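You operate a simulated robot arm through the tools that you are given. There is no shell and no other tool.

You are at the controls of a simulated robot arm. One attempt, no reset.

TASK
Share out the steel cubes on the top of the steel bench. At the end: the grey steel cube marked "L3" from the top of the steel bench is in the left bench drawer; the grey steel cube labelled "P5" from the top of the steel bench is on the black plate; whatever was shut is shut again. Leave all else as you found it, and nothing knocked over (what rides in a drawer may roll over).

It is judged by the outcome, as a careful person would: the job done as asked, and still so three seconds after it is handed in. It fails if anything else is knocked over, pushed out of place, dropped, spilled or broken.

THE ROBOT
A 7-joint arm with a two-finger parallel gripper, fixed in place. Base frame: the origin is on the floor under the middle of its stand, x ahead of it, y to its left, z up; the work surface is at about z = 90. Readings come in cm, rad, newtons and seconds.
With the tool pointing down near the work surface it reaches from about 24 to 68 cm from the base axis. Its first joint turns from -1.152 to 1.152 rad. Payload 2.4 kg.
The tool frame sits at the grasp point between the pads (the TCP): z along the fingers, y along the line on which they close. The tips reach 3 cm beyond it. The gripper opens to 9.4 cm. The fingers are 2.8 cm wide and 1 cm thick; the gripper's body (5 by 9.6 cm) begins 5.5 cm behind the TCP.
Orientation is told as [roll, pitch, yaw] about the base's x, y, z axes, in that order, counted from this pose: with the fingers straight down and closing along the base's y, the tool's x points along the base's -x, its y along +y and its z along -z.

THE INTERFACE
- The arm moves only by the tool move_arm. Its argument "plan" is a list of rows, each a list of 2 entries, a list of its own where there are three numbers: the shift along the base's x, y, z in units of 200 mm (1.0 is 200 mm), then the turn, a rotation vector about the base's x, y, z in units of 60 degrees (1.0 is 60 degrees). In form: [[[tx, ty, tz], [wx, wy, wz]], ...]. A call has 1 to 20 rows; each row is the pose to reach, as a shift and turn from the pose commanded when the call began. "claw" is the opening, from 0 (shut) to 1 (fully open), set as the call begins (left out, the last holds). A call with a number of a shift or a turn outside -1 to 1 is refused whole. A row lasts 0.2 s, in which the tool goes at most 5 cm and 0.15 rad; a call with a longer step from one row to the next is refused whole, and so is a gripper value outside its range. A pose out of reach is approached as far as the arm can. The call stops where the force on the tool passes 40 N (or 10 N more than at its start, if that is more) or the arm is blocked; 0.2 s more then pass. The fingers move at their own pace (about 15.3 cm/s each) and stop on an object; they squeeze with about 38 N. The grip force told is the motor's: it shows also when the fingers shut on nothing. Time passes only in rows, and 0.2 s behind the last, so rows that repeat a pose let the fingers close. The reply holds the time, the measured pose of the TCP, the force on the tool along the base axes, the opening and the grip force, in the units named above and with some noise, with the torque about the TCP (base axes, N m) and any sound that the robot's microphone picked up, and new pictures: "show" is both (left out), scene, wrist or none.
- Cameras (640 x 400 px; columns grow to the right, rows downward): "scene" is fixed at [2.22, 48.37, 143.15]; the picture's right is [-0.86, -0.51, 0.00], its down [-0.35, 0.60, -0.72] and it looks along [0.36, -0.62, -0.70] (base axes); focal length 250 px, centre (320, 200). "wrist" rides on the gripper at [7.6, 1.4, -10.2] in the tool frame; the picture's right is [-0.18, 0.98, 0.00], its down [-0.75, -0.14, -0.64] and it looks along [-0.63, -0.12, 0.77] (tool axes); focal length 243 px, centre (320, 200). There is no depth. A picture from a camera that has moved, and an enlarged one, comes with that camera's place and axes in the base frame and with its lens. The place of the scene camera against the robot may be out by one fixed shift of up to 2.5 cm in any direction.
- close_up(camera, box): a new picture of the part [left, top, right, bottom] of that camera's present view, enlarged. It takes no simulated time.
- job_done(): hands the job in; it is judged then, once.

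Nothing tells you positions but the pictures and the camera data. Unless the task says otherwise, let go and move clear before handing in.

The tools are called as name(argument=value, ...) on one line, values as JSON. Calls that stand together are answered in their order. move_arm: Moves the arm, as the interface text tells. Its arguments: {"type":"object","properties":{"plan":{"type":"array","items":{"type":"array"}},"claw":{"type":"number"},"show":{"type":"string","enum":["both","scene","wrist","none"]}},"required":["plan"]} The other tools are called the same way: close_up (camera, box) takes an enlarged picture of a part of a camera's view; job_done () hands the job in.

At the start:

```text
time: 0.0
eef_pos: [40.73, 10.49, 121.17]
tool_rot: [0.001, 0.0, -0.001]
force: [-0.1, 1.1, -0.7]
wrist_torque: [-0.01, 0.01, -0.01]
gripper_width: 9.39
finger_force: 0.0
```

scene: 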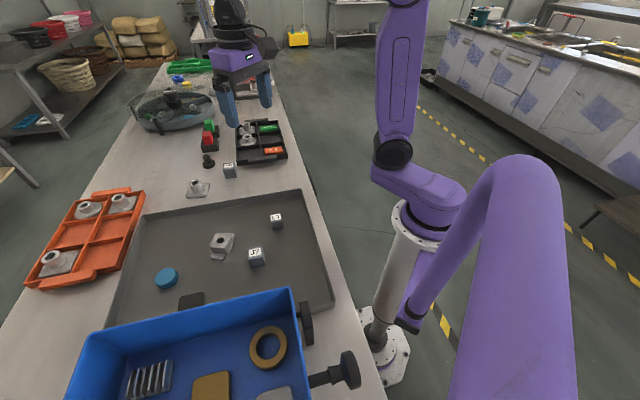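
wrist: 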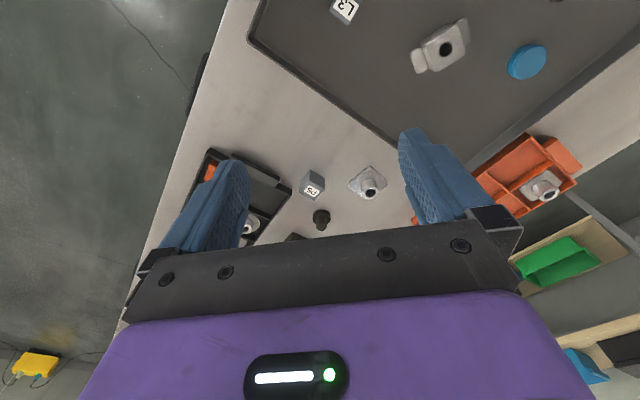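

I see a steel bench with a grey tray, small labelled cubes, a blue bin, an orange organiser and a black tray-like item. I'll look closer at several regions before moving.

close_up(camera="scene", box=[180, 90, 340, 190])

close_up(camera="scene", box=[100, 180, 400, 400])

close_up(camera="wrist", box=[160, 100, 480, 300])

close_up(camera="wrist", box=[240, 0, 640, 250])

```text
4.00 times, centred on (260, 140) of scene
camera zoom: at [2.22, 48.37, 143.15], right [-0.86, -0.51, 0.0], down [-0.35, 0.6, -0.72], along [0.36, -0.62, -0.7], focal length 1002 px, centre (560, 440)
```

zoom: 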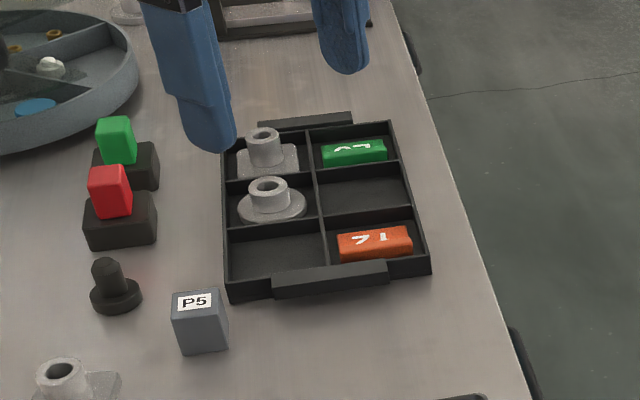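

```text
1.82 times, centred on (250, 290) of scene
camera zoom: at [2.22, 48.37, 143.15], right [-0.86, -0.51, 0.0], down [-0.35, 0.6, -0.72], along [0.36, -0.62, -0.7], focal length 456 px, centre (447, 36)
```

zoom: 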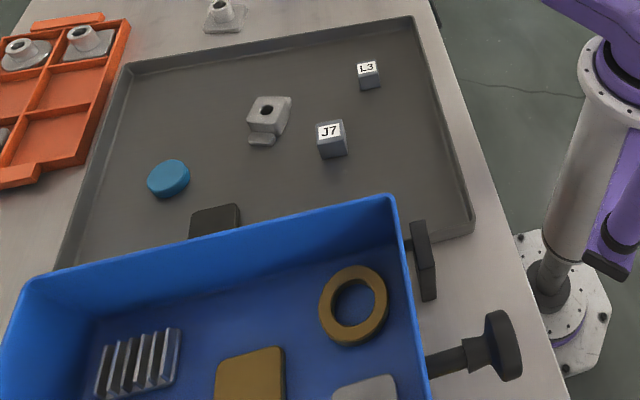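

```text
2.00 times, centred on (320, 200) of wrist
camera zoom: at [33.24, 11.83, 131.43], right [0.18, 0.98, 0.0], down [0.75, -0.14, 0.64], along [0.63, -0.12, -0.77], focal length 485 px, centre (320, 200)
```

zoom: 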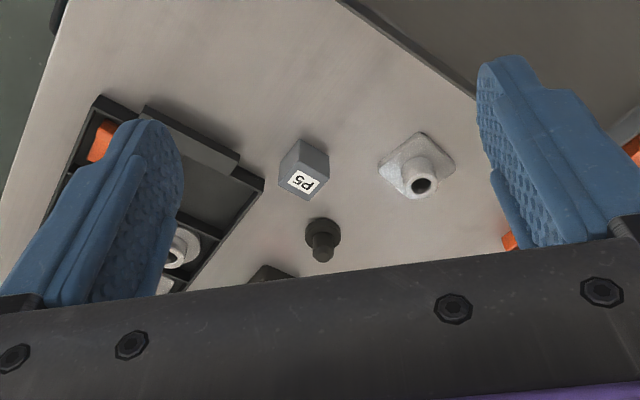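

```text
1.60 times, centred on (440, 125) of wrist
camera zoom: at [33.24, 11.83, 131.43], right [0.18, 0.98, 0.0], down [0.75, -0.14, 0.64], along [0.63, -0.12, -0.77], focal length 388 px, centre (128, 320)
```

zoom: 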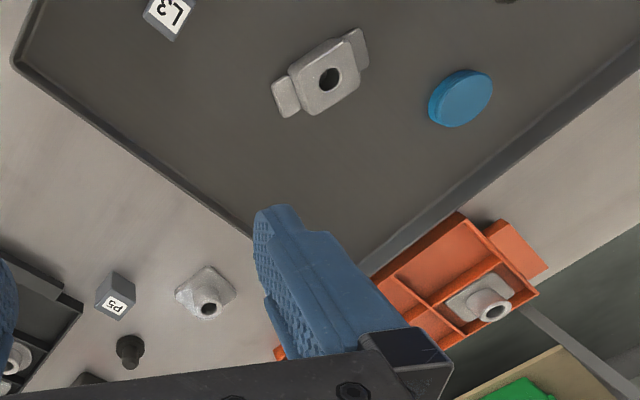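

The bench runs diagonally (about 45°) in front of the robot. I'll zoom in on the blue box, the black thing behind it and the front edge handles.

close_up(camera="scene", box=[160, 280, 400, 400])

close_up(camera="scene", box=[160, 190, 320, 310])

close_up(camera="scene", box=[120, 20, 320, 140])

close_up(camera="wrist", box=[100, 0, 340, 150])

```text
2.67 times, centred on (280, 340) of scene
camera zoom: at [2.22, 48.37, 143.15], right [-0.86, -0.51, 0.0], down [-0.35, 0.6, -0.72], along [0.36, -0.62, -0.7], focal length 668 px, centre (427, -173)
```

zoom: 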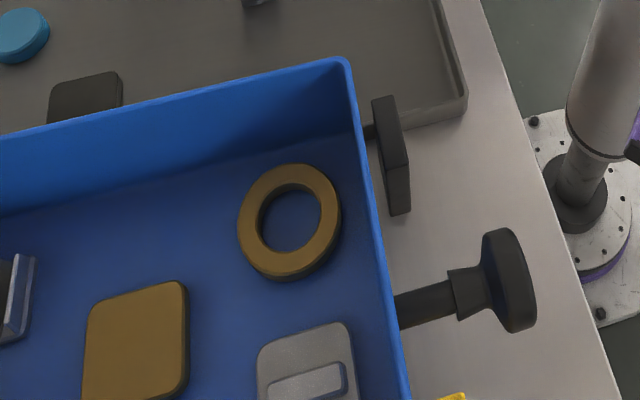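

```text
3.33 times, centred on (240, 250) of scene
camera zoom: at [2.22, 48.37, 143.15], right [-0.86, -0.51, 0.0], down [-0.35, 0.6, -0.72], along [0.36, -0.62, -0.7], focal length 835 px, centre (587, 33)
```

zoom: 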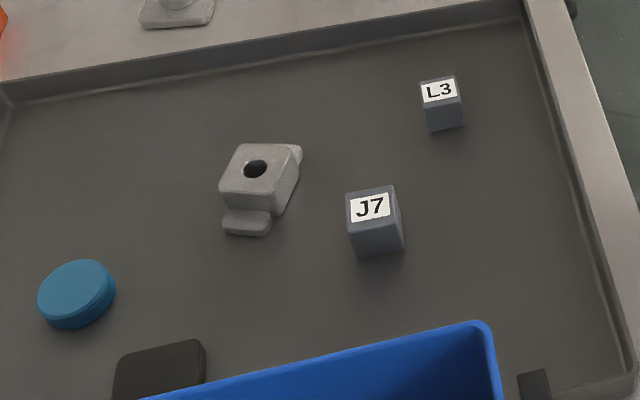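

```text
3.20 times, centred on (220, 80) of scene
camera zoom: at [2.22, 48.37, 143.15], right [-0.86, -0.51, 0.0], down [-0.35, 0.6, -0.72], along [0.36, -0.62, -0.7], focal length 802 px, centre (640, 584)
```

zoom: 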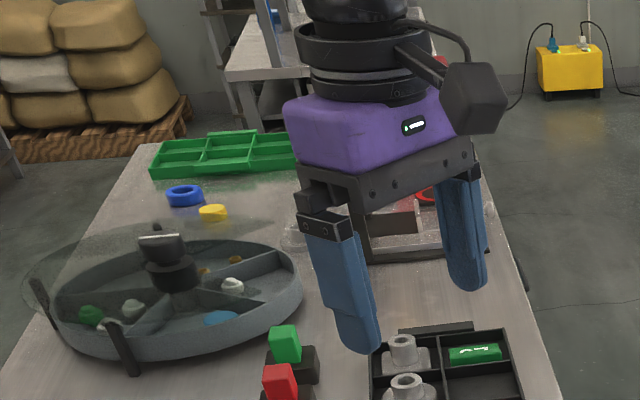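

```text
2.67 times, centred on (220, 75) of wrist
camera zoom: at [33.24, 11.83, 131.43], right [0.18, 0.98, 0.0], down [0.75, -0.14, 0.64], along [0.63, -0.12, -0.77], focal length 647 px, centre (587, 533)
```

zoom: 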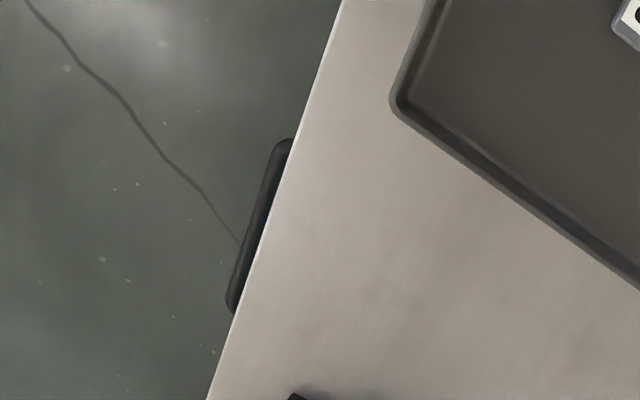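

The bench front has a bar handle near (42,-13), and another far to the right. I'll turn the wrist camera to face the bench squarely and look along its left portion before deciding which is the left drawer.

move_arm(plan=[[[-0.12, 0.08, 0.03], [0, 0, 0.125]], [[-0.24, 0.16, 0.06], [0, 0, 0.25]], [[-0.36, 0.24, 0.1], [0, 0, 0.375]], [[-0.48, 0.32, 0.14], [0, 0, 0.5]], [[-0.6, 0.4, 0.17], [0, 0, 0.625]], [[-0.7, 0.475, 0.2], [0, 0, 0.75]], [[-0.7, 0.475, 0.2], [0, 0, 0.75]]], claw=1)

```text
time: 1.6
eef_pos: [26.85, 19.9, 125.11]
tool_rot: [0.0, 0.001, 0.789]
force: [0.2, 0.1, 0.5]
wrist_torque: [-0.02, -0.02, -0.02]
gripper_width: 9.42
finger_force: 0.1
camera wrist: at [20.46, 15.51, 135.4], right [-0.57, 0.82, 0.0], down [0.63, 0.43, 0.64], along [0.53, 0.36, -0.77], focal length 243 px, centre (320, 200)
```

scene: 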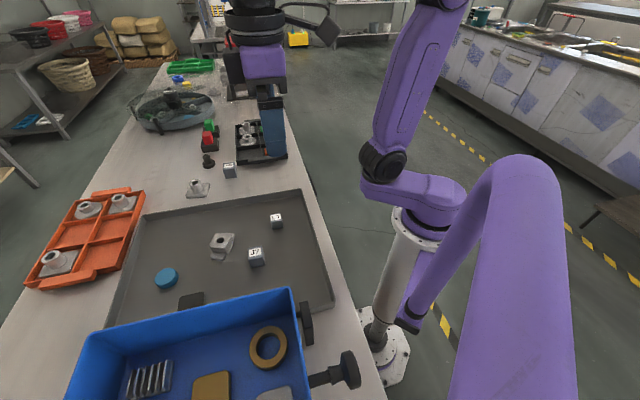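
wrist: 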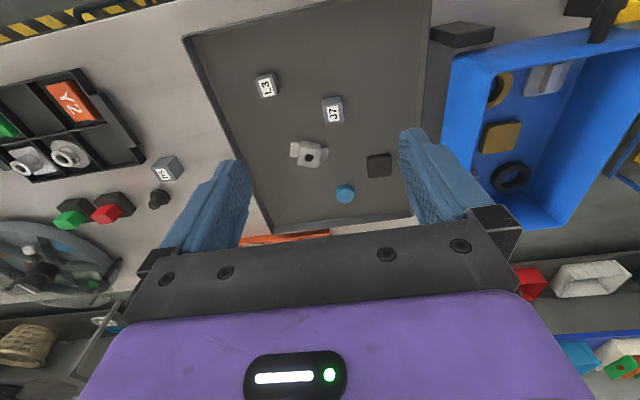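

The wrist view shows the black plate in the tray near (36,41), L3 near (35,14.5), J7 near (32,26), P5 near (60,5). I'll zoom on the plate and turn to look at the left part of the bench.

close_up(camera="wrist", box=[220, 50, 440, 220])

close_up(camera="wrist", box=[400, 0, 640, 200])

close_up(camera="wrist", box=[0, 0, 240, 200])

move_arm(plan=[[[0, 0, 0.05], [0, 0, 0.125]], [[0, 0, 0.1], [0, 0, 0.25]], [[0, 0, 0.15], [0, 0, 0.375]], [[0, 0, 0.2], [0, 0, 0.5]], [[0, 0, 0.25], [0, 0, 0.625]], [[0, 0, 0.3], [0, 0, 0.75]], [[0, 0, 0.3], [0, 0, 0.875]], [[0, 0, 0.3], [0, 0, 1.0]], [[0, 0, 0.3], [0, 0, 1.0]]])

```text
2.35 times, centred on (330, 135) of wrist
camera zoom: at [20.46, 15.51, 135.4], right [-0.57, 0.82, 0.0], down [0.63, 0.43, 0.64], along [0.53, 0.36, -0.77], focal length 571 px, centre (296, 353)
```

zoom: 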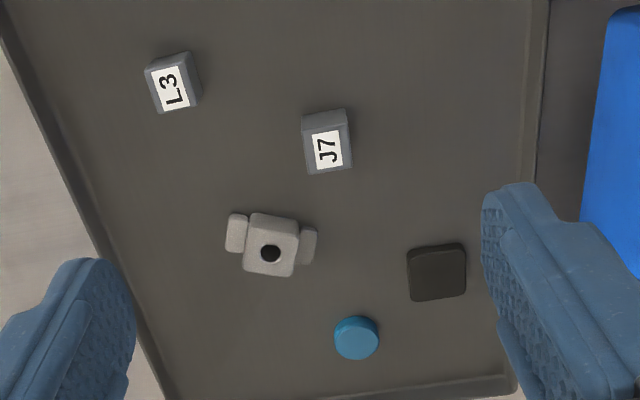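

```text
2.00 times, centred on (520, 100) of wrist
camera zoom: at [20.46, 15.51, 135.4], right [-0.57, 0.82, 0.0], down [0.63, 0.43, 0.64], along [0.53, 0.36, -0.77], focal length 485 px, centre (-80, 400)
```

zoom: 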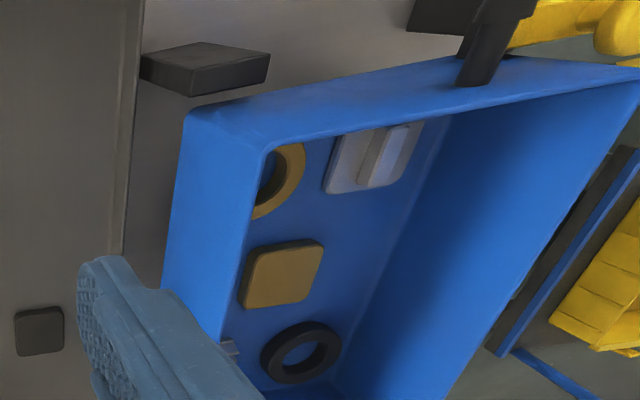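

```text
2.00 times, centred on (120, 100) of wrist
camera zoom: at [20.46, 15.51, 135.4], right [-0.57, 0.82, 0.0], down [0.63, 0.43, 0.64], along [0.53, 0.36, -0.77], focal length 485 px, centre (720, 400)
```

zoom: 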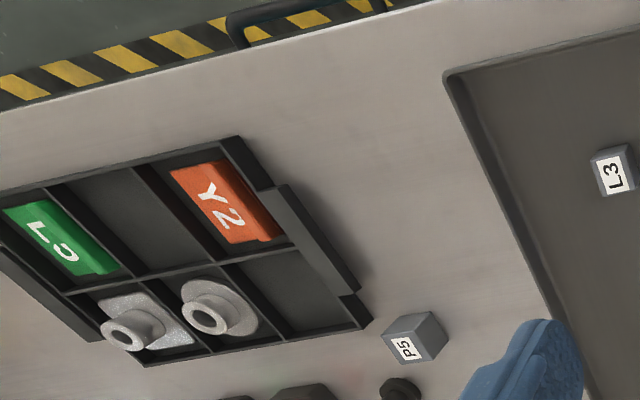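

```text
time: 3.6
eef_pos: [26.9, 19.87, 131.23]
tool_rot: [-0.001, -0.001, 1.834]
force: [0.4, 0.7, 1.1]
wrist_torque: [0.0, -0.03, -0.02]
gripper_width: 9.38
finger_force: 0.0
camera wrist: at [27.47, 12.19, 141.43], right [-1.0, -0.08, 0.0], down [-0.06, 0.76, 0.64], along [-0.05, 0.64, -0.77], focal length 243 px, centre (320, 200)
```

scene: 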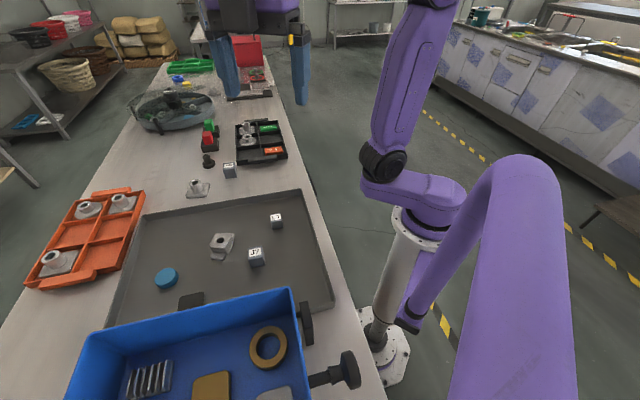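
wrist: 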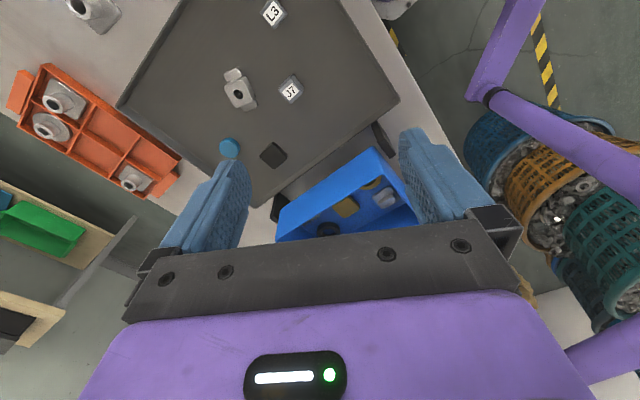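

The left portion of the bench is partly hidden by the gripper. I'll zoom in there.

close_up(camera="wrist", box=[340, 0, 640, 200])

close_up(camera="wrist", box=[440, 200, 640, 400])

```text
2.00 times, centred on (490, 100) of wrist
camera zoom: at [27.47, 12.19, 141.43], right [-1.0, -0.08, 0.0], down [-0.06, 0.76, 0.64], along [-0.05, 0.64, -0.77], focal length 485 px, centre (-20, 400)
```

zoom: 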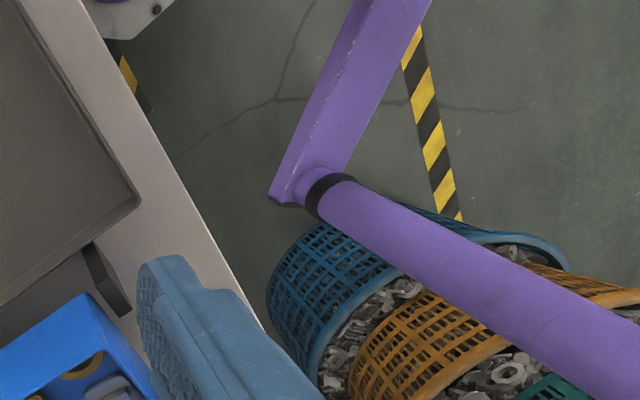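

```text
2.00 times, centred on (540, 300) of wrist
camera zoom: at [27.47, 12.19, 141.43], right [-1.0, -0.08, 0.0], down [-0.06, 0.76, 0.64], along [-0.05, 0.64, -0.77], focal length 485 px, centre (-120, 0)
```

zoom: 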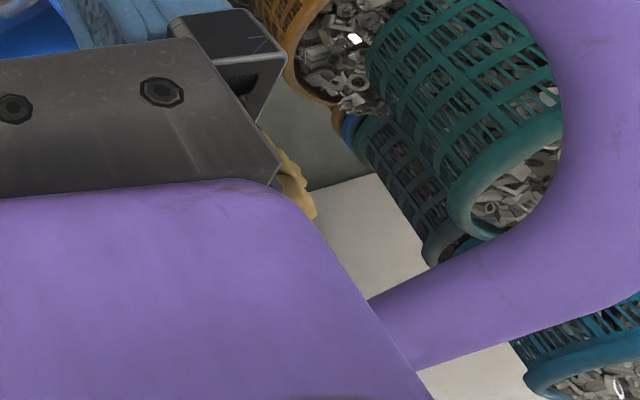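

No drawer handle shows along the front edge to the left within view. I'll turn and tilt the camera to check the far left end of the bench.

move_arm(plan=[[[0, 0, 0.05], [0, 0, 0.125]], [[0, 0, 0.1], [0, 0, 0.25]], [[0, 0, 0.1], [0, 0, 0.375]], [[0, 0, 0.1], [0, 0, 0.5]], [[0, 0, 0.1], [0, 0, 0.5]]], show="wrist")

move_arm(plan=[[[0, 0, 0], [0.1, 0.07, 0]], [[0, 0, 0], [0.2, 0.14, 0]], [[0, 0, 0], [0.3, 0.21, 0]], [[0, 0, 0], [0.4, 0.28, 0]], [[0, 0, 0], [0.4, 0.28, 0]]], show="wrist")

```text
time: 4.8
eef_pos: [26.9, 20.01, 133.13]
tool_rot: [0.0, -0.002, 2.358]
force: [1.0, 0.5, -0.1]
wrist_torque: [-0.01, -0.01, 0.01]
gripper_width: 9.41
finger_force: 0.1
camera wrist: at [31.25, 13.54, 143.39], right [-0.82, -0.57, 0.0], down [-0.43, 0.63, 0.64], along [-0.36, 0.53, -0.77], focal length 243 px, centre (320, 200)
```

wrist: 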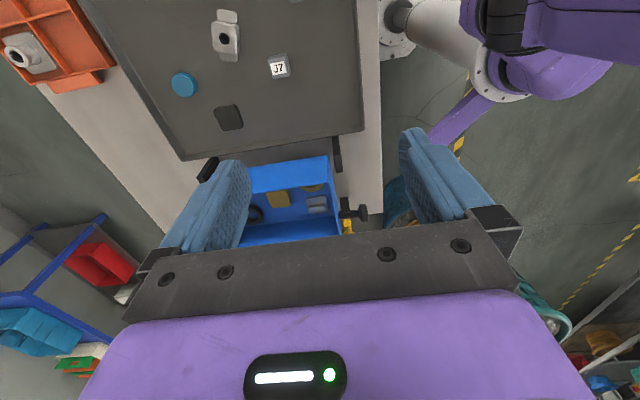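

```text
time: 6.0
eef_pos: [26.9, 19.89, 133.1]
tool_rot: [-0.098, -0.503, 2.381]
force: [-0.1, 0.2, 0.3]
wrist_torque: [-0.01, -0.02, 0.0]
gripper_width: 9.38
finger_force: 0.0
camera wrist: at [33.58, 10.19, 138.29], right [-0.82, -0.57, 0.0], down [-0.2, 0.29, 0.94], along [-0.53, 0.77, -0.35], focal length 243 px, centre (320, 200)
```

wrist: 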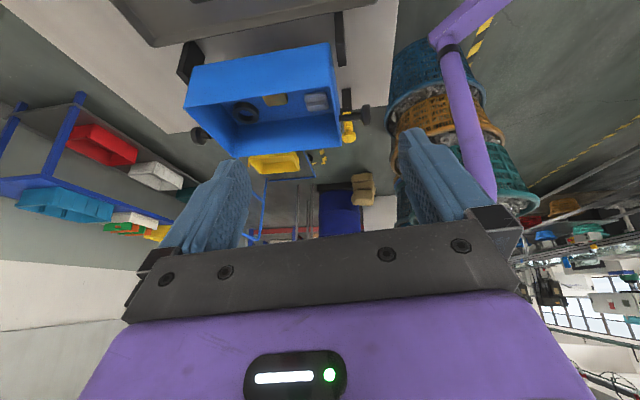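

The bench ends just past the blue box, with no handle there, so the left drawer must be the one with the handle near (41,-13). I'll level the tool and swing round to inspect that handle from the front.

move_arm(plan=[[[0, 0, 0], [-0.1, -0.07, 0]], [[0, 0, 0], [-0.2, -0.14, 0]], [[0, 0, 0], [-0.3, -0.21, 0]], [[0, 0, 0], [-0.4, -0.28, 0]], [[0, 0, 0], [-0.4, -0.28, 0]]], show="none")

move_arm(plan=[[[0.0375, -0.1125, -0.0375], [0, 0, -0.125]], [[0.075, -0.225, -0.075], [0, 0, -0.25]], [[0.1125, -0.3375, -0.1125], [0, 0, -0.375]], [[0.15, -0.45, -0.15], [0, 0, -0.5]], [[0.1875, -0.5625, -0.1875], [0, 0, -0.625]], [[0.225, -0.675, -0.225], [0, 0, -0.75]], [[0.2625, -0.7875, -0.2625], [0, 0, -0.875]], [[0.3, -0.9, -0.3], [0, 0, -1.0]], [[0.3, -0.9, -0.3], [0, 0, -1.0]]], show="none")

move_arm(plan=[[[0.04, -0.15, -0.14], [0, 0, -0.085]], [[0.08, -0.3, -0.28], [0, 0, -0.17]], [[0.12, -0.45, -0.42], [0, 0, -0.25]], [[0.16, -0.6, -0.56], [0, 0, -0.33]], [[0.2, -0.75, -0.7], [0, 0, -0.42]], [[0.23, -0.91, -0.85], [0, 0, -0.5]], [[0.23, -0.91, -0.85], [0, 0, -0.5]]])

```text
time: 7.2
eef_pos: [26.79, 19.94, 133.04]
tool_rot: [-0.001, 0.001, 2.356]
force: [0.8, 0.8, -0.3]
wrist_torque: [0.02, 0.03, 0.02]
gripper_width: 9.41
finger_force: 0.0
```

```text
time: 9.2
eef_pos: [32.84, 1.99, 127.13]
tool_rot: [0.0, 0.0, 1.307]
force: [-1.2, -0.8, 0.1]
wrist_torque: [0.0, -0.03, -0.02]
gripper_width: 9.39
finger_force: 0.0
```

```text
time: 10.8
eef_pos: [37.38, -16.29, 110.29]
tool_rot: [-0.001, 0.001, 0.783]
force: [0.1, 0.3, 0.4]
wrist_torque: [0.0, -0.01, 0.0]
gripper_width: 9.4
finger_force: 0.0
camera wrist: at [30.98, -20.78, 120.54], right [-0.56, 0.83, 0.0], down [0.63, 0.43, 0.64], along [0.53, 0.36, -0.77], focal length 243 px, centre (320, 200)
```

scene: 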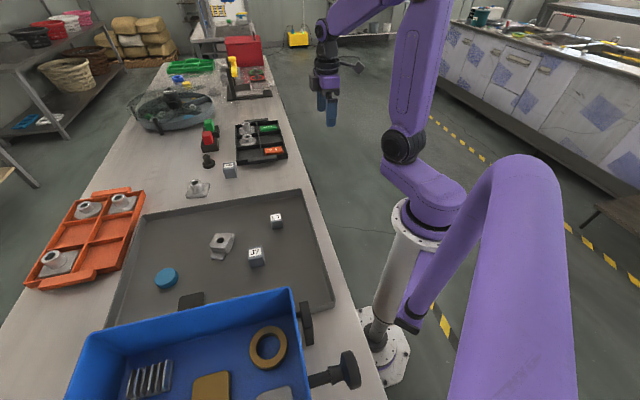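
wrist: 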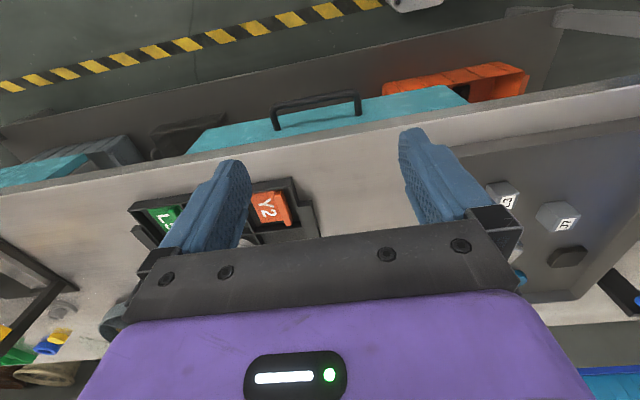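

The teal drawer front with its black D-handle is now visible under the bench edge. I'll zoom in to measure it.

close_up(camera="wrist", box=[160, 60, 500, 180])

close_up(camera="wrist", box=[250, 80, 390, 150])

close_up(camera="wrist", box=[0, 80, 240, 220])

```text
1.88 times, centred on (330, 120) of wrist
camera zoom: at [30.98, -20.78, 120.54], right [-0.56, 0.83, 0.0], down [0.63, 0.43, 0.64], along [0.53, 0.36, -0.77], focal length 457 px, centre (301, 351)
```

zoom: 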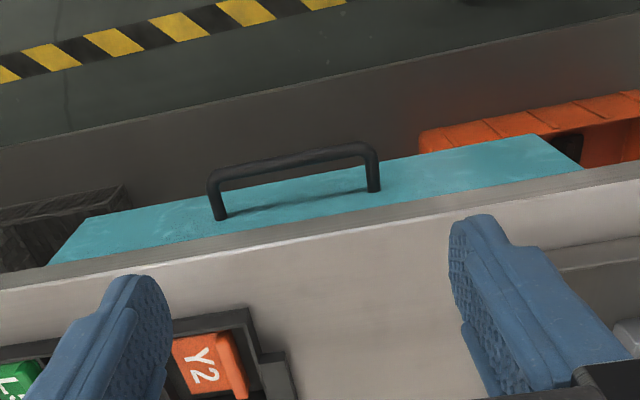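

```text
4.57 times, centred on (320, 115) of wrist
camera zoom: at [30.98, -20.78, 120.54], right [-0.56, 0.83, 0.0], down [0.63, 0.43, 0.64], along [0.53, 0.36, -0.77], focal length 1109 px, centre (320, 589)
```

zoom: 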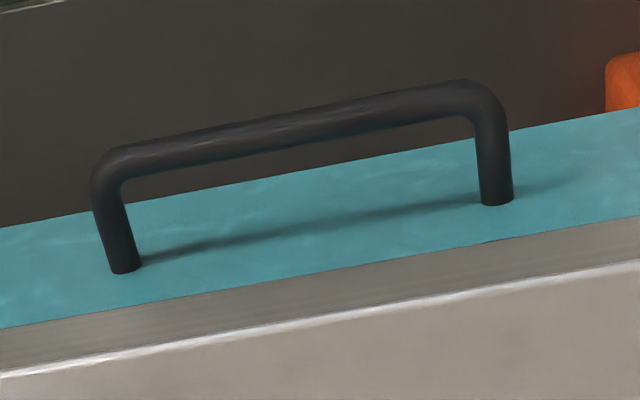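

```text
2.67 times, centred on (120, 150) of wrist
camera zoom: at [30.98, -20.78, 120.54], right [-0.56, 0.83, 0.0], down [0.63, 0.43, 0.64], along [0.53, 0.36, -0.77], focal length 647 px, centre (853, 333)
```

zoom: 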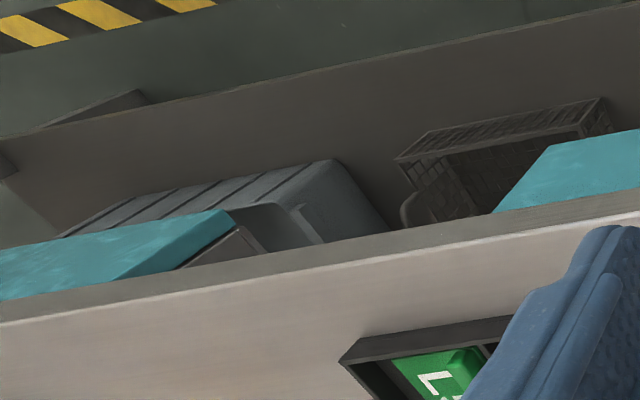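

The handle is a round D-bar about 13 cm long near a point (41,-15), roughly 4 cm proud of the drawer front. I'll take a second, lower view to fix its height and distance.

move_arm(plan=[[[-0.03, -0.06, -0.18], [0, 0, 0]], [[-0.06, -0.11, -0.36], [0, 0, 0]], [[-0.09, -0.17, -0.54], [0, 0, 0]], [[-0.125, -0.225, -0.715], [0, 0, 0]], [[-0.125, -0.225, -0.715], [0, 0, 0]]], show="wrist")

close_up(camera="wrist", box=[220, 80, 420, 220])

close_up(camera="wrist", box=[0, 0, 640, 240])

```text
time: 12.0
eef_pos: [34.91, -20.72, 95.89]
tool_rot: [-0.001, 0.0, 0.786]
force: [0.3, 0.1, -1.0]
wrist_torque: [0.0, -0.01, 0.0]
gripper_width: 9.41
finger_force: 0.0
camera wrist: at [28.56, -25.09, 106.23], right [-0.56, 0.83, 0.0], down [0.63, 0.43, 0.64], along [0.53, 0.36, -0.77], focal length 243 px, centre (320, 200)
```

wrist: 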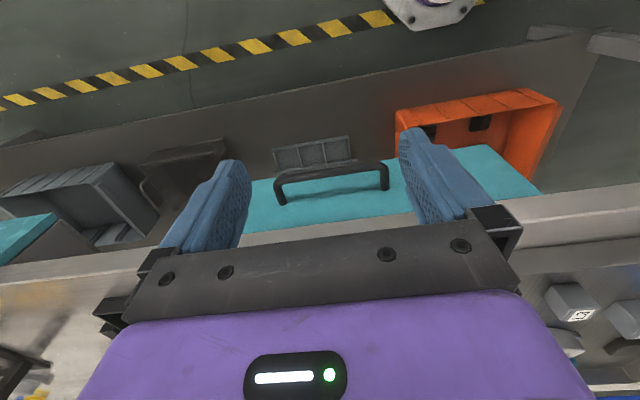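

```text
2.86 times, centred on (320, 150) of wrist
camera zoom: at [28.56, -25.09, 106.23], right [-0.56, 0.83, 0.0], down [0.63, 0.43, 0.64], along [0.53, 0.36, -0.77], focal length 693 px, centre (320, 343)
```

zoom: 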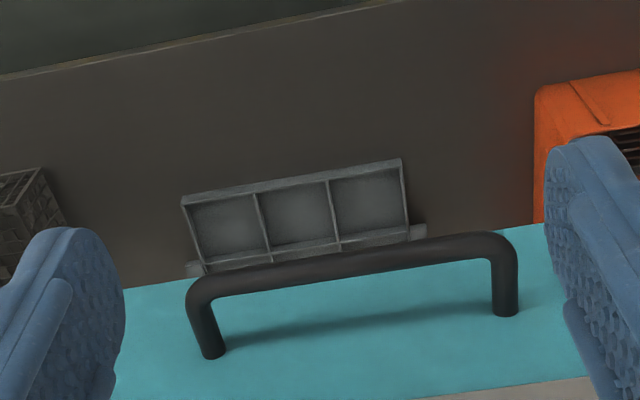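

```text
1.00 times, centred on (320, 120) of wrist (not enlarged: the box is as wide or as high as the picture)
camera zoom: at [28.56, -25.09, 106.23], right [-0.56, 0.83, 0.0], down [0.63, 0.43, 0.64], along [0.53, 0.36, -0.77], focal length 243 px, centre (320, 280)
```

zoom: 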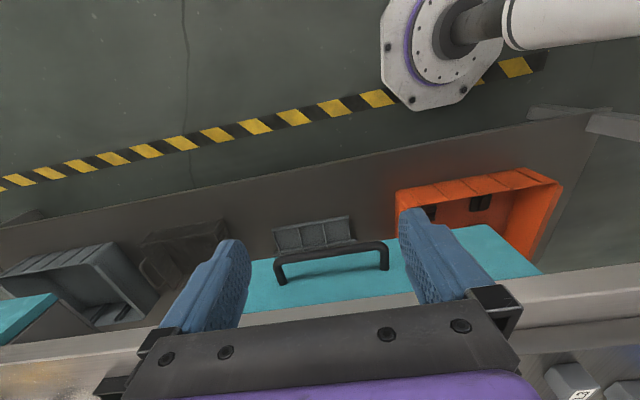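

Triangulating, the bar centre is at about (41.9,-14.7) at z≈80.8, with about 3 cm finger gap behind it and the bench lip just above. I'll rotate the gripper so it closes across the bar, then tilt 30° so the body clears the bench edge.

move_arm(plan=[[[0, 0, 0.05], [0, 0, -0.125]], [[0, 0, 0.1], [0, 0, -0.25]], [[0, 0, 0.15], [0, 0, -0.375]], [[0, 0, 0.2], [0, 0, -0.5]], [[0, 0, 0.2], [0, 0, -0.625]], [[0, 0, 0.2], [0, 0, -0.75]], [[0, 0, 0.2], [0, 0, -0.875]], [[0, 0, 0.2], [0, 0, -1.0]], [[0, 0, 0.2], [0, 0, -1.0]]], claw=0.34, show="none")

move_arm(plan=[[[0, 0, 0], [0, 0, -0.125]], [[0, 0, 0], [0, 0, -0.25]], [[0, 0, 0], [0, 0, -0.375]], [[0, 0, 0], [0, 0, -0.5]], [[0, 0, 0], [0, 0, -0.5]]], show="none")

move_arm(plan=[[[0.0, 0.0, 0], [0.09, -0.09, 0]], [[0.0, 0.0, 0], [0.18, -0.18, 0]], [[0.0, 0.0, 0], [0.27, -0.27, 0]], [[0, 0, 0], [0.3536, -0.3536, 0]], [[0, 0, 0], [0.3536, -0.3536, 0]]], show="both")

```text
time: 14.0
eef_pos: [35.11, -20.7, 99.9]
tool_rot: [-0.001, 0.001, -0.263]
force: [0.0, -0.3, 0.0]
wrist_torque: [0.01, 0.01, -0.01]
gripper_width: 3.19
finger_force: 0.0
```

```text
time: 15.2
eef_pos: [34.99, -20.73, 99.78]
tool_rot: [0.0, 0.0, -0.786]
force: [0.8, -0.6, 1.7]
wrist_torque: [-0.04, 0.02, -0.01]
gripper_width: 3.21
finger_force: 0.0
```

```text
time: 16.4
eef_pos: [34.83, -20.81, 99.69]
tool_rot: [0.526, -0.002, -0.786]
force: [0.8, -0.4, -0.3]
wrist_torque: [-0.01, 0.03, -0.02]
gripper_width: 3.21
finger_force: 0.0
camera wrist: at [26.78, -18.17, 109.47], right [0.73, 0.47, 0.49], down [0.22, -0.85, 0.48], along [0.65, -0.25, -0.72], focal length 243 px, centre (320, 200)
```

scene: 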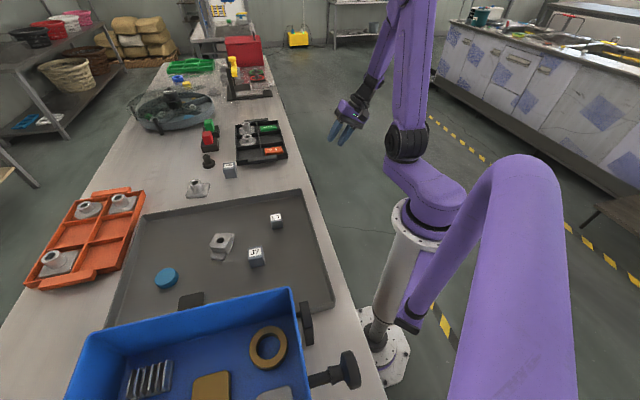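
wrist: 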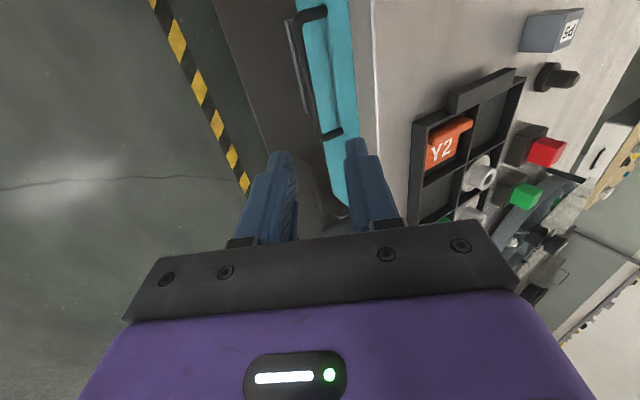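

The gripper is tilted and aligned; the handle is visible ahead and to the left of the fingers. Next I move to the pre-grasp point 10 cm back along the finger axis.

move_arm(plan=[[[0.05, 0.033, -0.15], [0, 0, 0]], [[0.1, 0.066, -0.3], [0, 0, 0]], [[0.15, 0.0985, -0.4535], [0, 0, 0]], [[0.15, 0.0985, -0.4535], [0, 0, 0]]], show="both")

close_up(camera="wrist", box=[180, 0, 480, 240])

```text
time: 17.4
eef_pos: [38.16, -18.97, 90.74]
tool_rot: [0.524, -0.001, -0.786]
force: [0.6, 0.1, 0.1]
wrist_torque: [-0.02, -0.01, 0.0]
gripper_width: 3.23
finger_force: 0.2
camera wrist: at [30.08, -16.29, 100.28], right [0.73, 0.47, 0.49], down [0.22, -0.85, 0.49], along [0.64, -0.25, -0.72], focal length 243 px, centre (320, 200)
```

scene: 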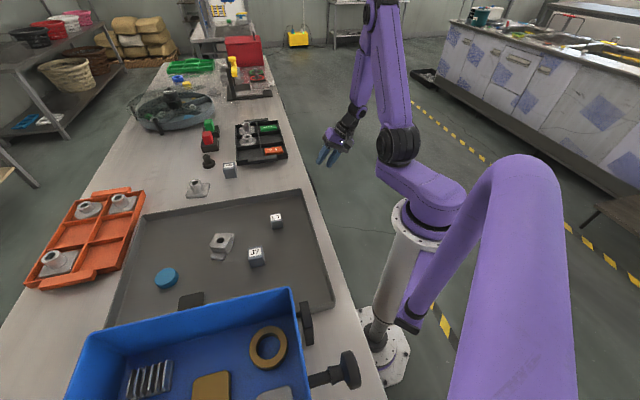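
wrist: 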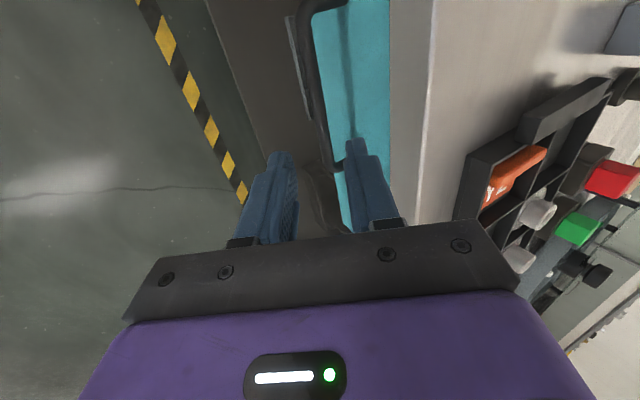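

```text
1.67 times, centred on (330, 120) of wrist
camera zoom: at [30.08, -16.29, 100.28], right [0.73, 0.47, 0.49], down [0.22, -0.85, 0.49], along [0.64, -0.25, -0.72], focal length 404 px, centre (303, 333)
```

zoom: 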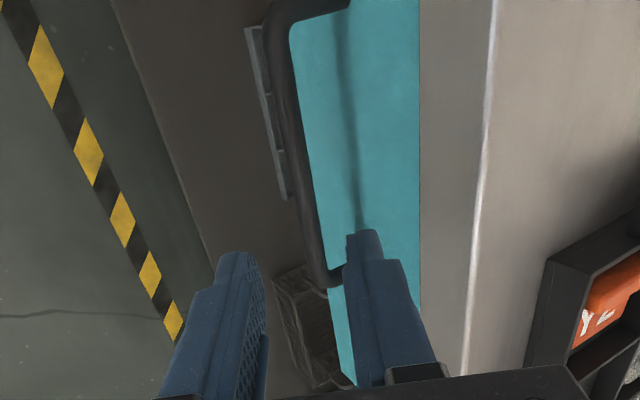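

The bar lines up with the gap between the fingers. I advance 10 cm along the finger axis to straddle it.

move_arm(plan=[[[0.035, 0.035, -0.087], [0, 0, 0]], [[0.071, 0.071, -0.173], [0, 0, 0]], [[0.106, 0.106, -0.26], [0, 0, 0]], [[0.141, 0.141, -0.346], [0, 0, 0]], [[0.1768, 0.1768, -0.433], [0, 0, 0]], [[0.1768, 0.1768, -0.433], [0, 0, 0]]], show="both")

close_up(camera="wrist", box=[180, 0, 480, 240])

```text
time: 18.8
eef_pos: [41.48, -15.22, 82.04]
tool_rot: [0.524, -0.001, -0.786]
force: [0.3, 0.3, -1.2]
wrist_torque: [0.01, -0.01, 0.04]
gripper_width: 3.19
finger_force: 0.1
camera wrist: at [33.42, -12.6, 91.62], right [0.73, 0.47, 0.49], down [0.22, -0.85, 0.49], along [0.65, -0.25, -0.72], focal length 243 px, centre (320, 200)
```

scene: 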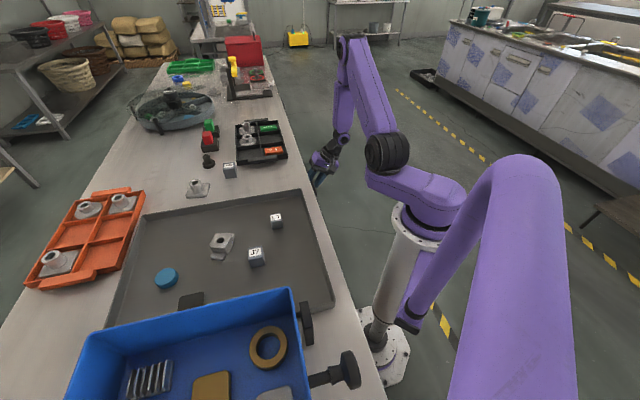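
wrist: 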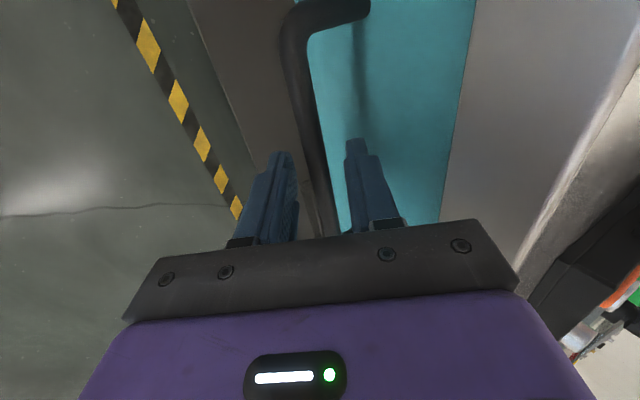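

```text
1.67 times, centred on (330, 120) of wrist
camera zoom: at [33.42, -12.6, 91.62], right [0.73, 0.47, 0.49], down [0.22, -0.85, 0.49], along [0.65, -0.25, -0.72], focal length 404 px, centre (303, 333)
```

zoom: 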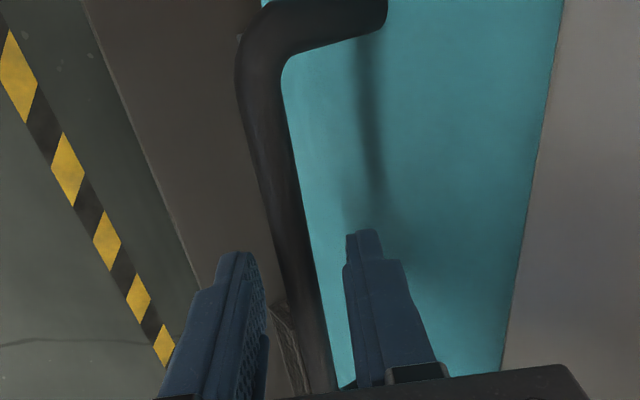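

The bar is between the two fingers. I close on it now.

move_arm(plan=[[[0, 0, 0], [0, 0, 0]], [[0, 0, 0], [0, 0, 0]], [[0, 0, 0], [0, 0, 0]]], claw=0, show="wrist")

```text
time: 19.6
eef_pos: [41.51, -15.22, 81.99]
tool_rot: [0.523, 0.0, -0.785]
force: [1.6, 0.5, -1.6]
wrist_torque: [0.18, 0.15, -0.77]
gripper_width: 1.18
finger_force: 45.0
camera wrist: at [33.41, -12.61, 91.63], right [0.73, 0.47, 0.49], down [0.22, -0.85, 0.48], along [0.64, -0.25, -0.72], focal length 243 px, centre (320, 200)
```

wrist: 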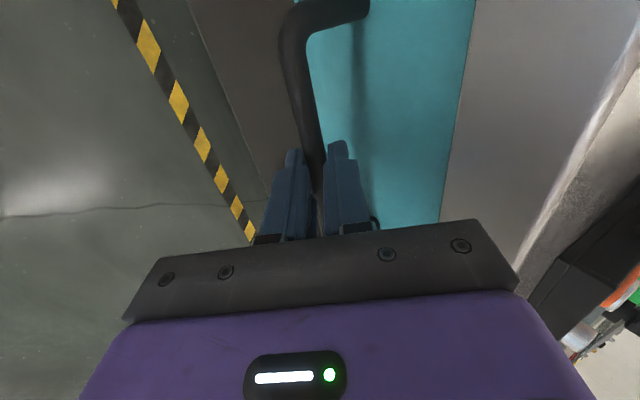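

The bar is gripped (1.18 cm). I pull the drawer straight out, slowly, 10 cm first.

move_arm(plan=[[[-0.025, -0.025, 0], [0, 0, 0]], [[-0.06, -0.06, 0], [0, 0, 0]], [[-0.1, -0.1, 0], [0, 0, 0]], [[-0.14, -0.14, 0], [0, 0, 0]], [[-0.18, -0.18, 0], [0, 0, 0]], [[-0.22, -0.22, 0], [0, 0, 0]], [[-0.26, -0.26, 0], [0, 0, 0]], [[-0.3, -0.3, 0], [0, 0, 0]], [[-0.33, -0.33, 0], [0, 0, 0]], [[-0.35, -0.35, 0], [0, 0, 0]], [[-0.35, -0.35, 0], [0, 0, 0]]], show="both")

```text
time: 21.4
eef_pos: [35.52, -21.07, 82.08]
tool_rot: [0.52, 0.001, -0.789]
force: [0.5, -1.9, -4.8]
wrist_torque: [-0.09, 0.02, -0.38]
gripper_width: 1.18
finger_force: 45.2
stopped in row 8: the force on the tool passed its limit at 42 N (the readings are from after the stop); the commanded pose is now the measured one
camera wrist: at [27.55, -18.48, 91.68], right [0.74, 0.47, 0.49], down [0.22, -0.85, 0.49], along [0.64, -0.25, -0.73], focal length 243 px, centre (320, 200)
```

scene: 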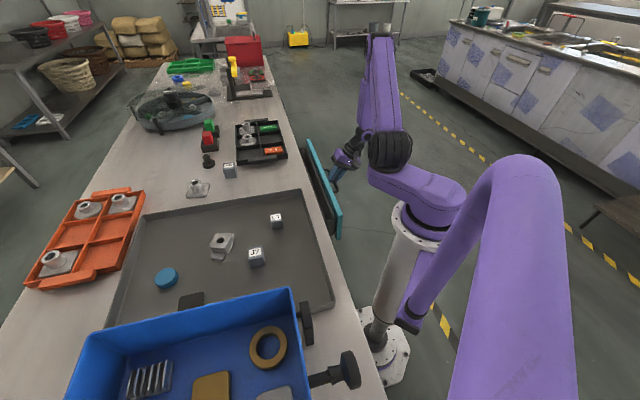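
wrist: 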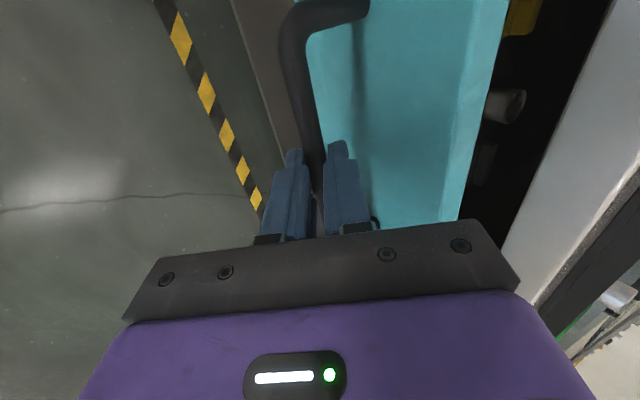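

The drawer slid out about 8.4 cm, then force hit 42 N. I'll pull on gently in small steps to learn whether that's a stop or just drag.

move_arm(plan=[[[-0.01, -0.01, 0], [0, 0, 0]], [[-0.025, -0.025, 0], [0, 0, 0]], [[-0.04, -0.04, 0], [0, 0, 0]], [[-0.055, -0.055, 0], [0, 0, 0]], [[-0.07, -0.07, 0], [0, 0, 0]], [[-0.085, -0.085, 0], [0, 0, 0]], [[-0.1, -0.1, 0], [0, 0, 0]], [[-0.115, -0.115, 0], [0, 0, 0]], [[-0.13, -0.13, 0], [0, 0, 0]], [[-0.145, -0.145, 0], [0, 0, 0]], [[-0.16, -0.16, 0], [0, 0, 0]], [[-0.16, -0.16, 0], [0, 0, 0]]], show="both")

```text
time: 24.0
eef_pos: [32.37, -24.3, 82.0]
tool_rot: [0.518, 0.001, -0.787]
force: [6.2, -6.9, -20.3]
wrist_torque: [-0.38, -0.16, -0.98]
gripper_width: 1.16
finger_force: 45.3
camera wrist: at [24.34, -21.69, 91.69], right [0.74, 0.47, 0.49], down [0.22, -0.85, 0.49], along [0.64, -0.25, -0.73], focal length 243 px, centre (320, 200)
```

scene: 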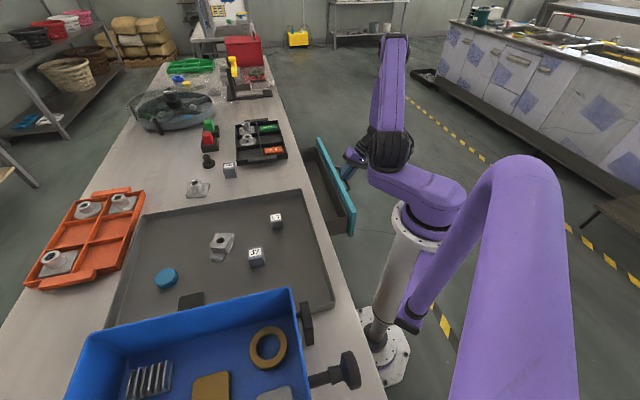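
wrist: 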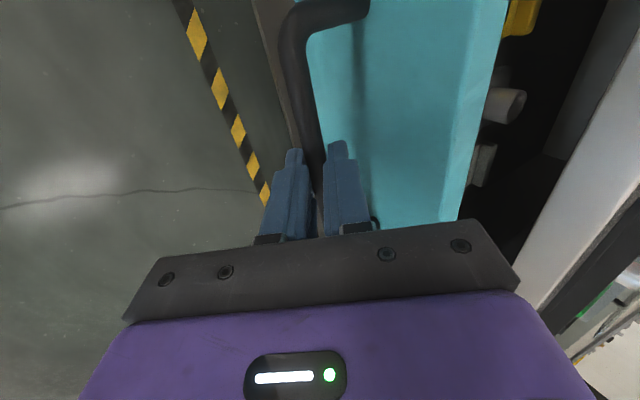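

The drawer is out about 13 cm with no hard stop. A vertical force has built up, so I'll ease down slightly and pull about 5 cm more.

move_arm(plan=[[[0, 0, -0.01], [0, 0, 0]], [[-0.01, -0.01, -0.01], [0, 0, 0]], [[-0.025, -0.025, -0.01], [0, 0, 0]], [[-0.04, -0.04, -0.01], [0, 0, 0]], [[-0.055, -0.055, -0.01], [0, 0, 0]], [[-0.07, -0.07, -0.01], [0, 0, 0]], [[-0.085, -0.085, -0.01], [0, 0, 0]], [[-0.1, -0.1, -0.01], [0, 0, 0]], [[-0.115, -0.115, -0.01], [0, 0, 0]], [[-0.13, -0.13, -0.01], [0, 0, 0]], [[-0.145, -0.145, -0.01], [0, 0, 0]], [[-0.16, -0.16, -0.01], [0, 0, 0]], [[-0.175, -0.175, -0.01], [0, 0, 0]], [[-0.175, -0.175, -0.01], [0, 0, 0]]], show="both")

```text
time: 25.1
eef_pos: [31.59, -25.14, 82.01]
tool_rot: [0.524, -0.001, -0.788]
force: [-3.0, 0.8, 6.1]
wrist_torque: [0.38, 0.31, -0.3]
gripper_width: 1.17
finger_force: 45.1
stopped in row 5: the force on the tool passed its limit at 42 N (the readings are from after the stop); the commanded pose is now the measured one
camera wrist: at [23.45, -22.57, 91.66], right [0.73, 0.47, 0.49], down [0.22, -0.85, 0.48], along [0.64, -0.25, -0.72], focal length 243 px, centre (320, 200)
```

scene: 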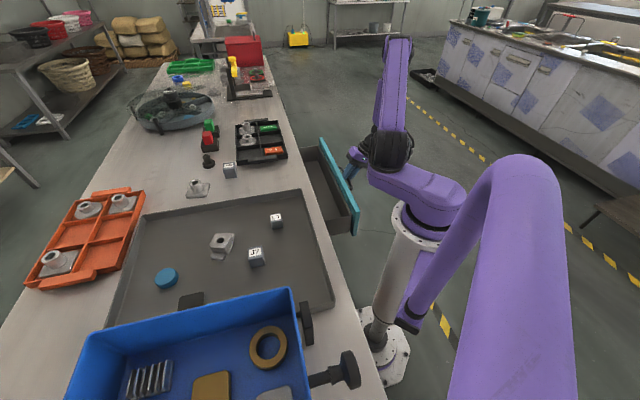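
wrist: 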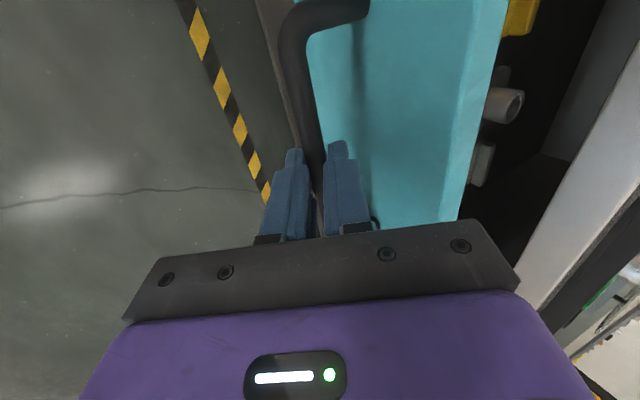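

Out about 14 cm now. I'll try a little more at a very gentle pace.

move_arm(plan=[[[0, 0, 0], [0, 0, 0]], [[-0.008, -0.008, 0], [0, 0, 0]], [[-0.016, -0.016, 0], [0, 0, 0]], [[-0.024, -0.024, 0], [0, 0, 0]], [[-0.032, -0.032, 0], [0, 0, 0]], [[-0.04, -0.04, 0], [0, 0, 0]], [[-0.048, -0.048, 0], [0, 0, 0]], [[-0.056, -0.056, 0], [0, 0, 0]], [[-0.064, -0.064, 0], [0, 0, 0]], [[-0.072, -0.072, 0], [0, 0, 0]], [[-0.08, -0.08, 0], [0, 0, 0]], [[-0.088, -0.088, 0], [0, 0, 0]], [[-0.096, -0.096, 0], [0, 0, 0]], [[-0.104, -0.104, 0], [0, 0, 0]], [[-0.104, -0.104, 0], [0, 0, 0]]], show="both")

```text
time: 28.3
eef_pos: [29.45, -27.36, 82.04]
tool_rot: [0.523, 0.001, -0.784]
force: [-4.0, 4.8, 21.9]
wrist_torque: [0.65, 0.29, -0.6]
gripper_width: 1.18
finger_force: 44.9
camera wrist: at [21.36, -24.65, 91.64], right [0.73, 0.47, 0.49], down [0.22, -0.85, 0.49], along [0.64, -0.25, -0.72], focal length 243 px, centre (320, 200)
```

scene: 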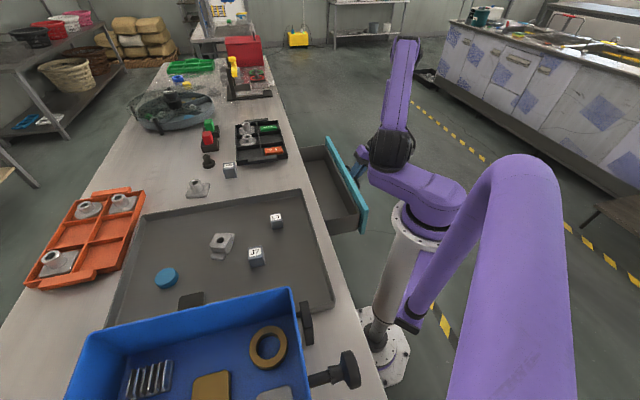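
wrist: 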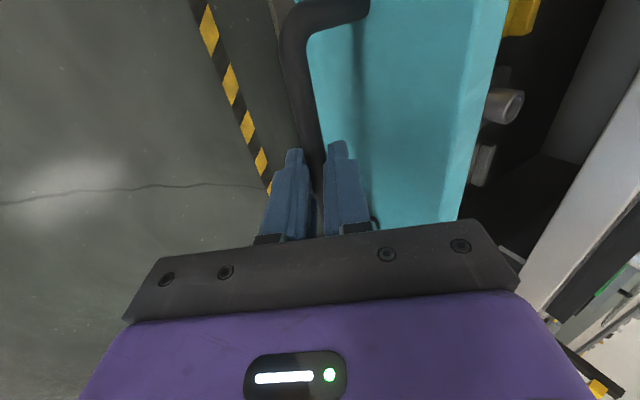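

The drawer is out about 17 cm, which is plenty. I release the handle and back off along the finger axis, then rise.

move_arm(plan=[[[0, 0, 0], [0, 0, 0]], [[0, 0, 0], [0, 0, 0]], [[0, 0, 0], [0, 0, 0]], [[-0.018, -0.018, 0.043], [0, 0, 0]], [[-0.053, -0.053, 0.13], [0, 0, 0]], [[-0.088, -0.088, 0.215], [0, 0, 0]], [[-0.106, -0.106, 0.36], [0, 0, 0]], [[-0.106, -0.106, 0.56], [0, 0, 0]], [[-0.106, -0.106, 0.76], [0, 0, 0]], [[-0.106, -0.106, 0.96], [0, 0, 0]], [[-0.106, -0.106, 0.96], [0, 0, 0]]], claw=0.34, show="both")

```text
time: 30.7
eef_pos: [27.34, -29.36, 101.48]
tool_rot: [0.523, 0.002, -0.787]
force: [0.5, -0.4, -1.0]
wrist_torque: [0.0, 0.02, -0.02]
gripper_width: 3.18
finger_force: 0.1
camera wrist: at [19.29, -26.82, 111.11], right [0.73, 0.47, 0.49], down [0.22, -0.85, 0.48], along [0.64, -0.25, -0.72], focal length 243 px, centre (320, 200)
```

scene: 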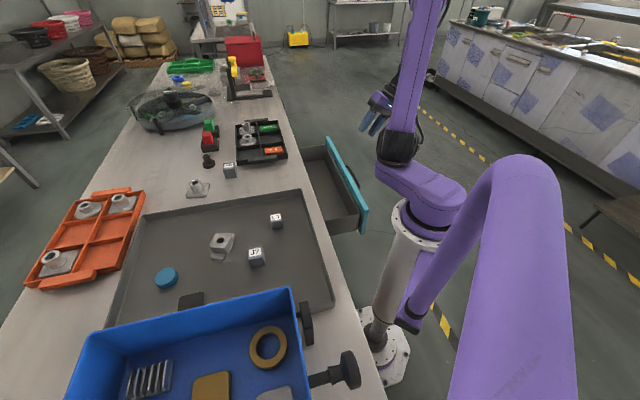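
wrist: 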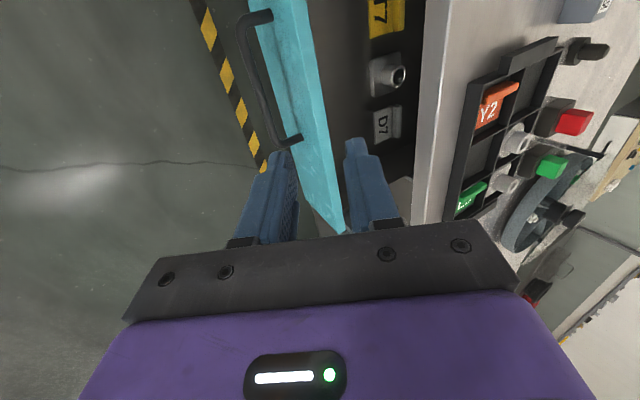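

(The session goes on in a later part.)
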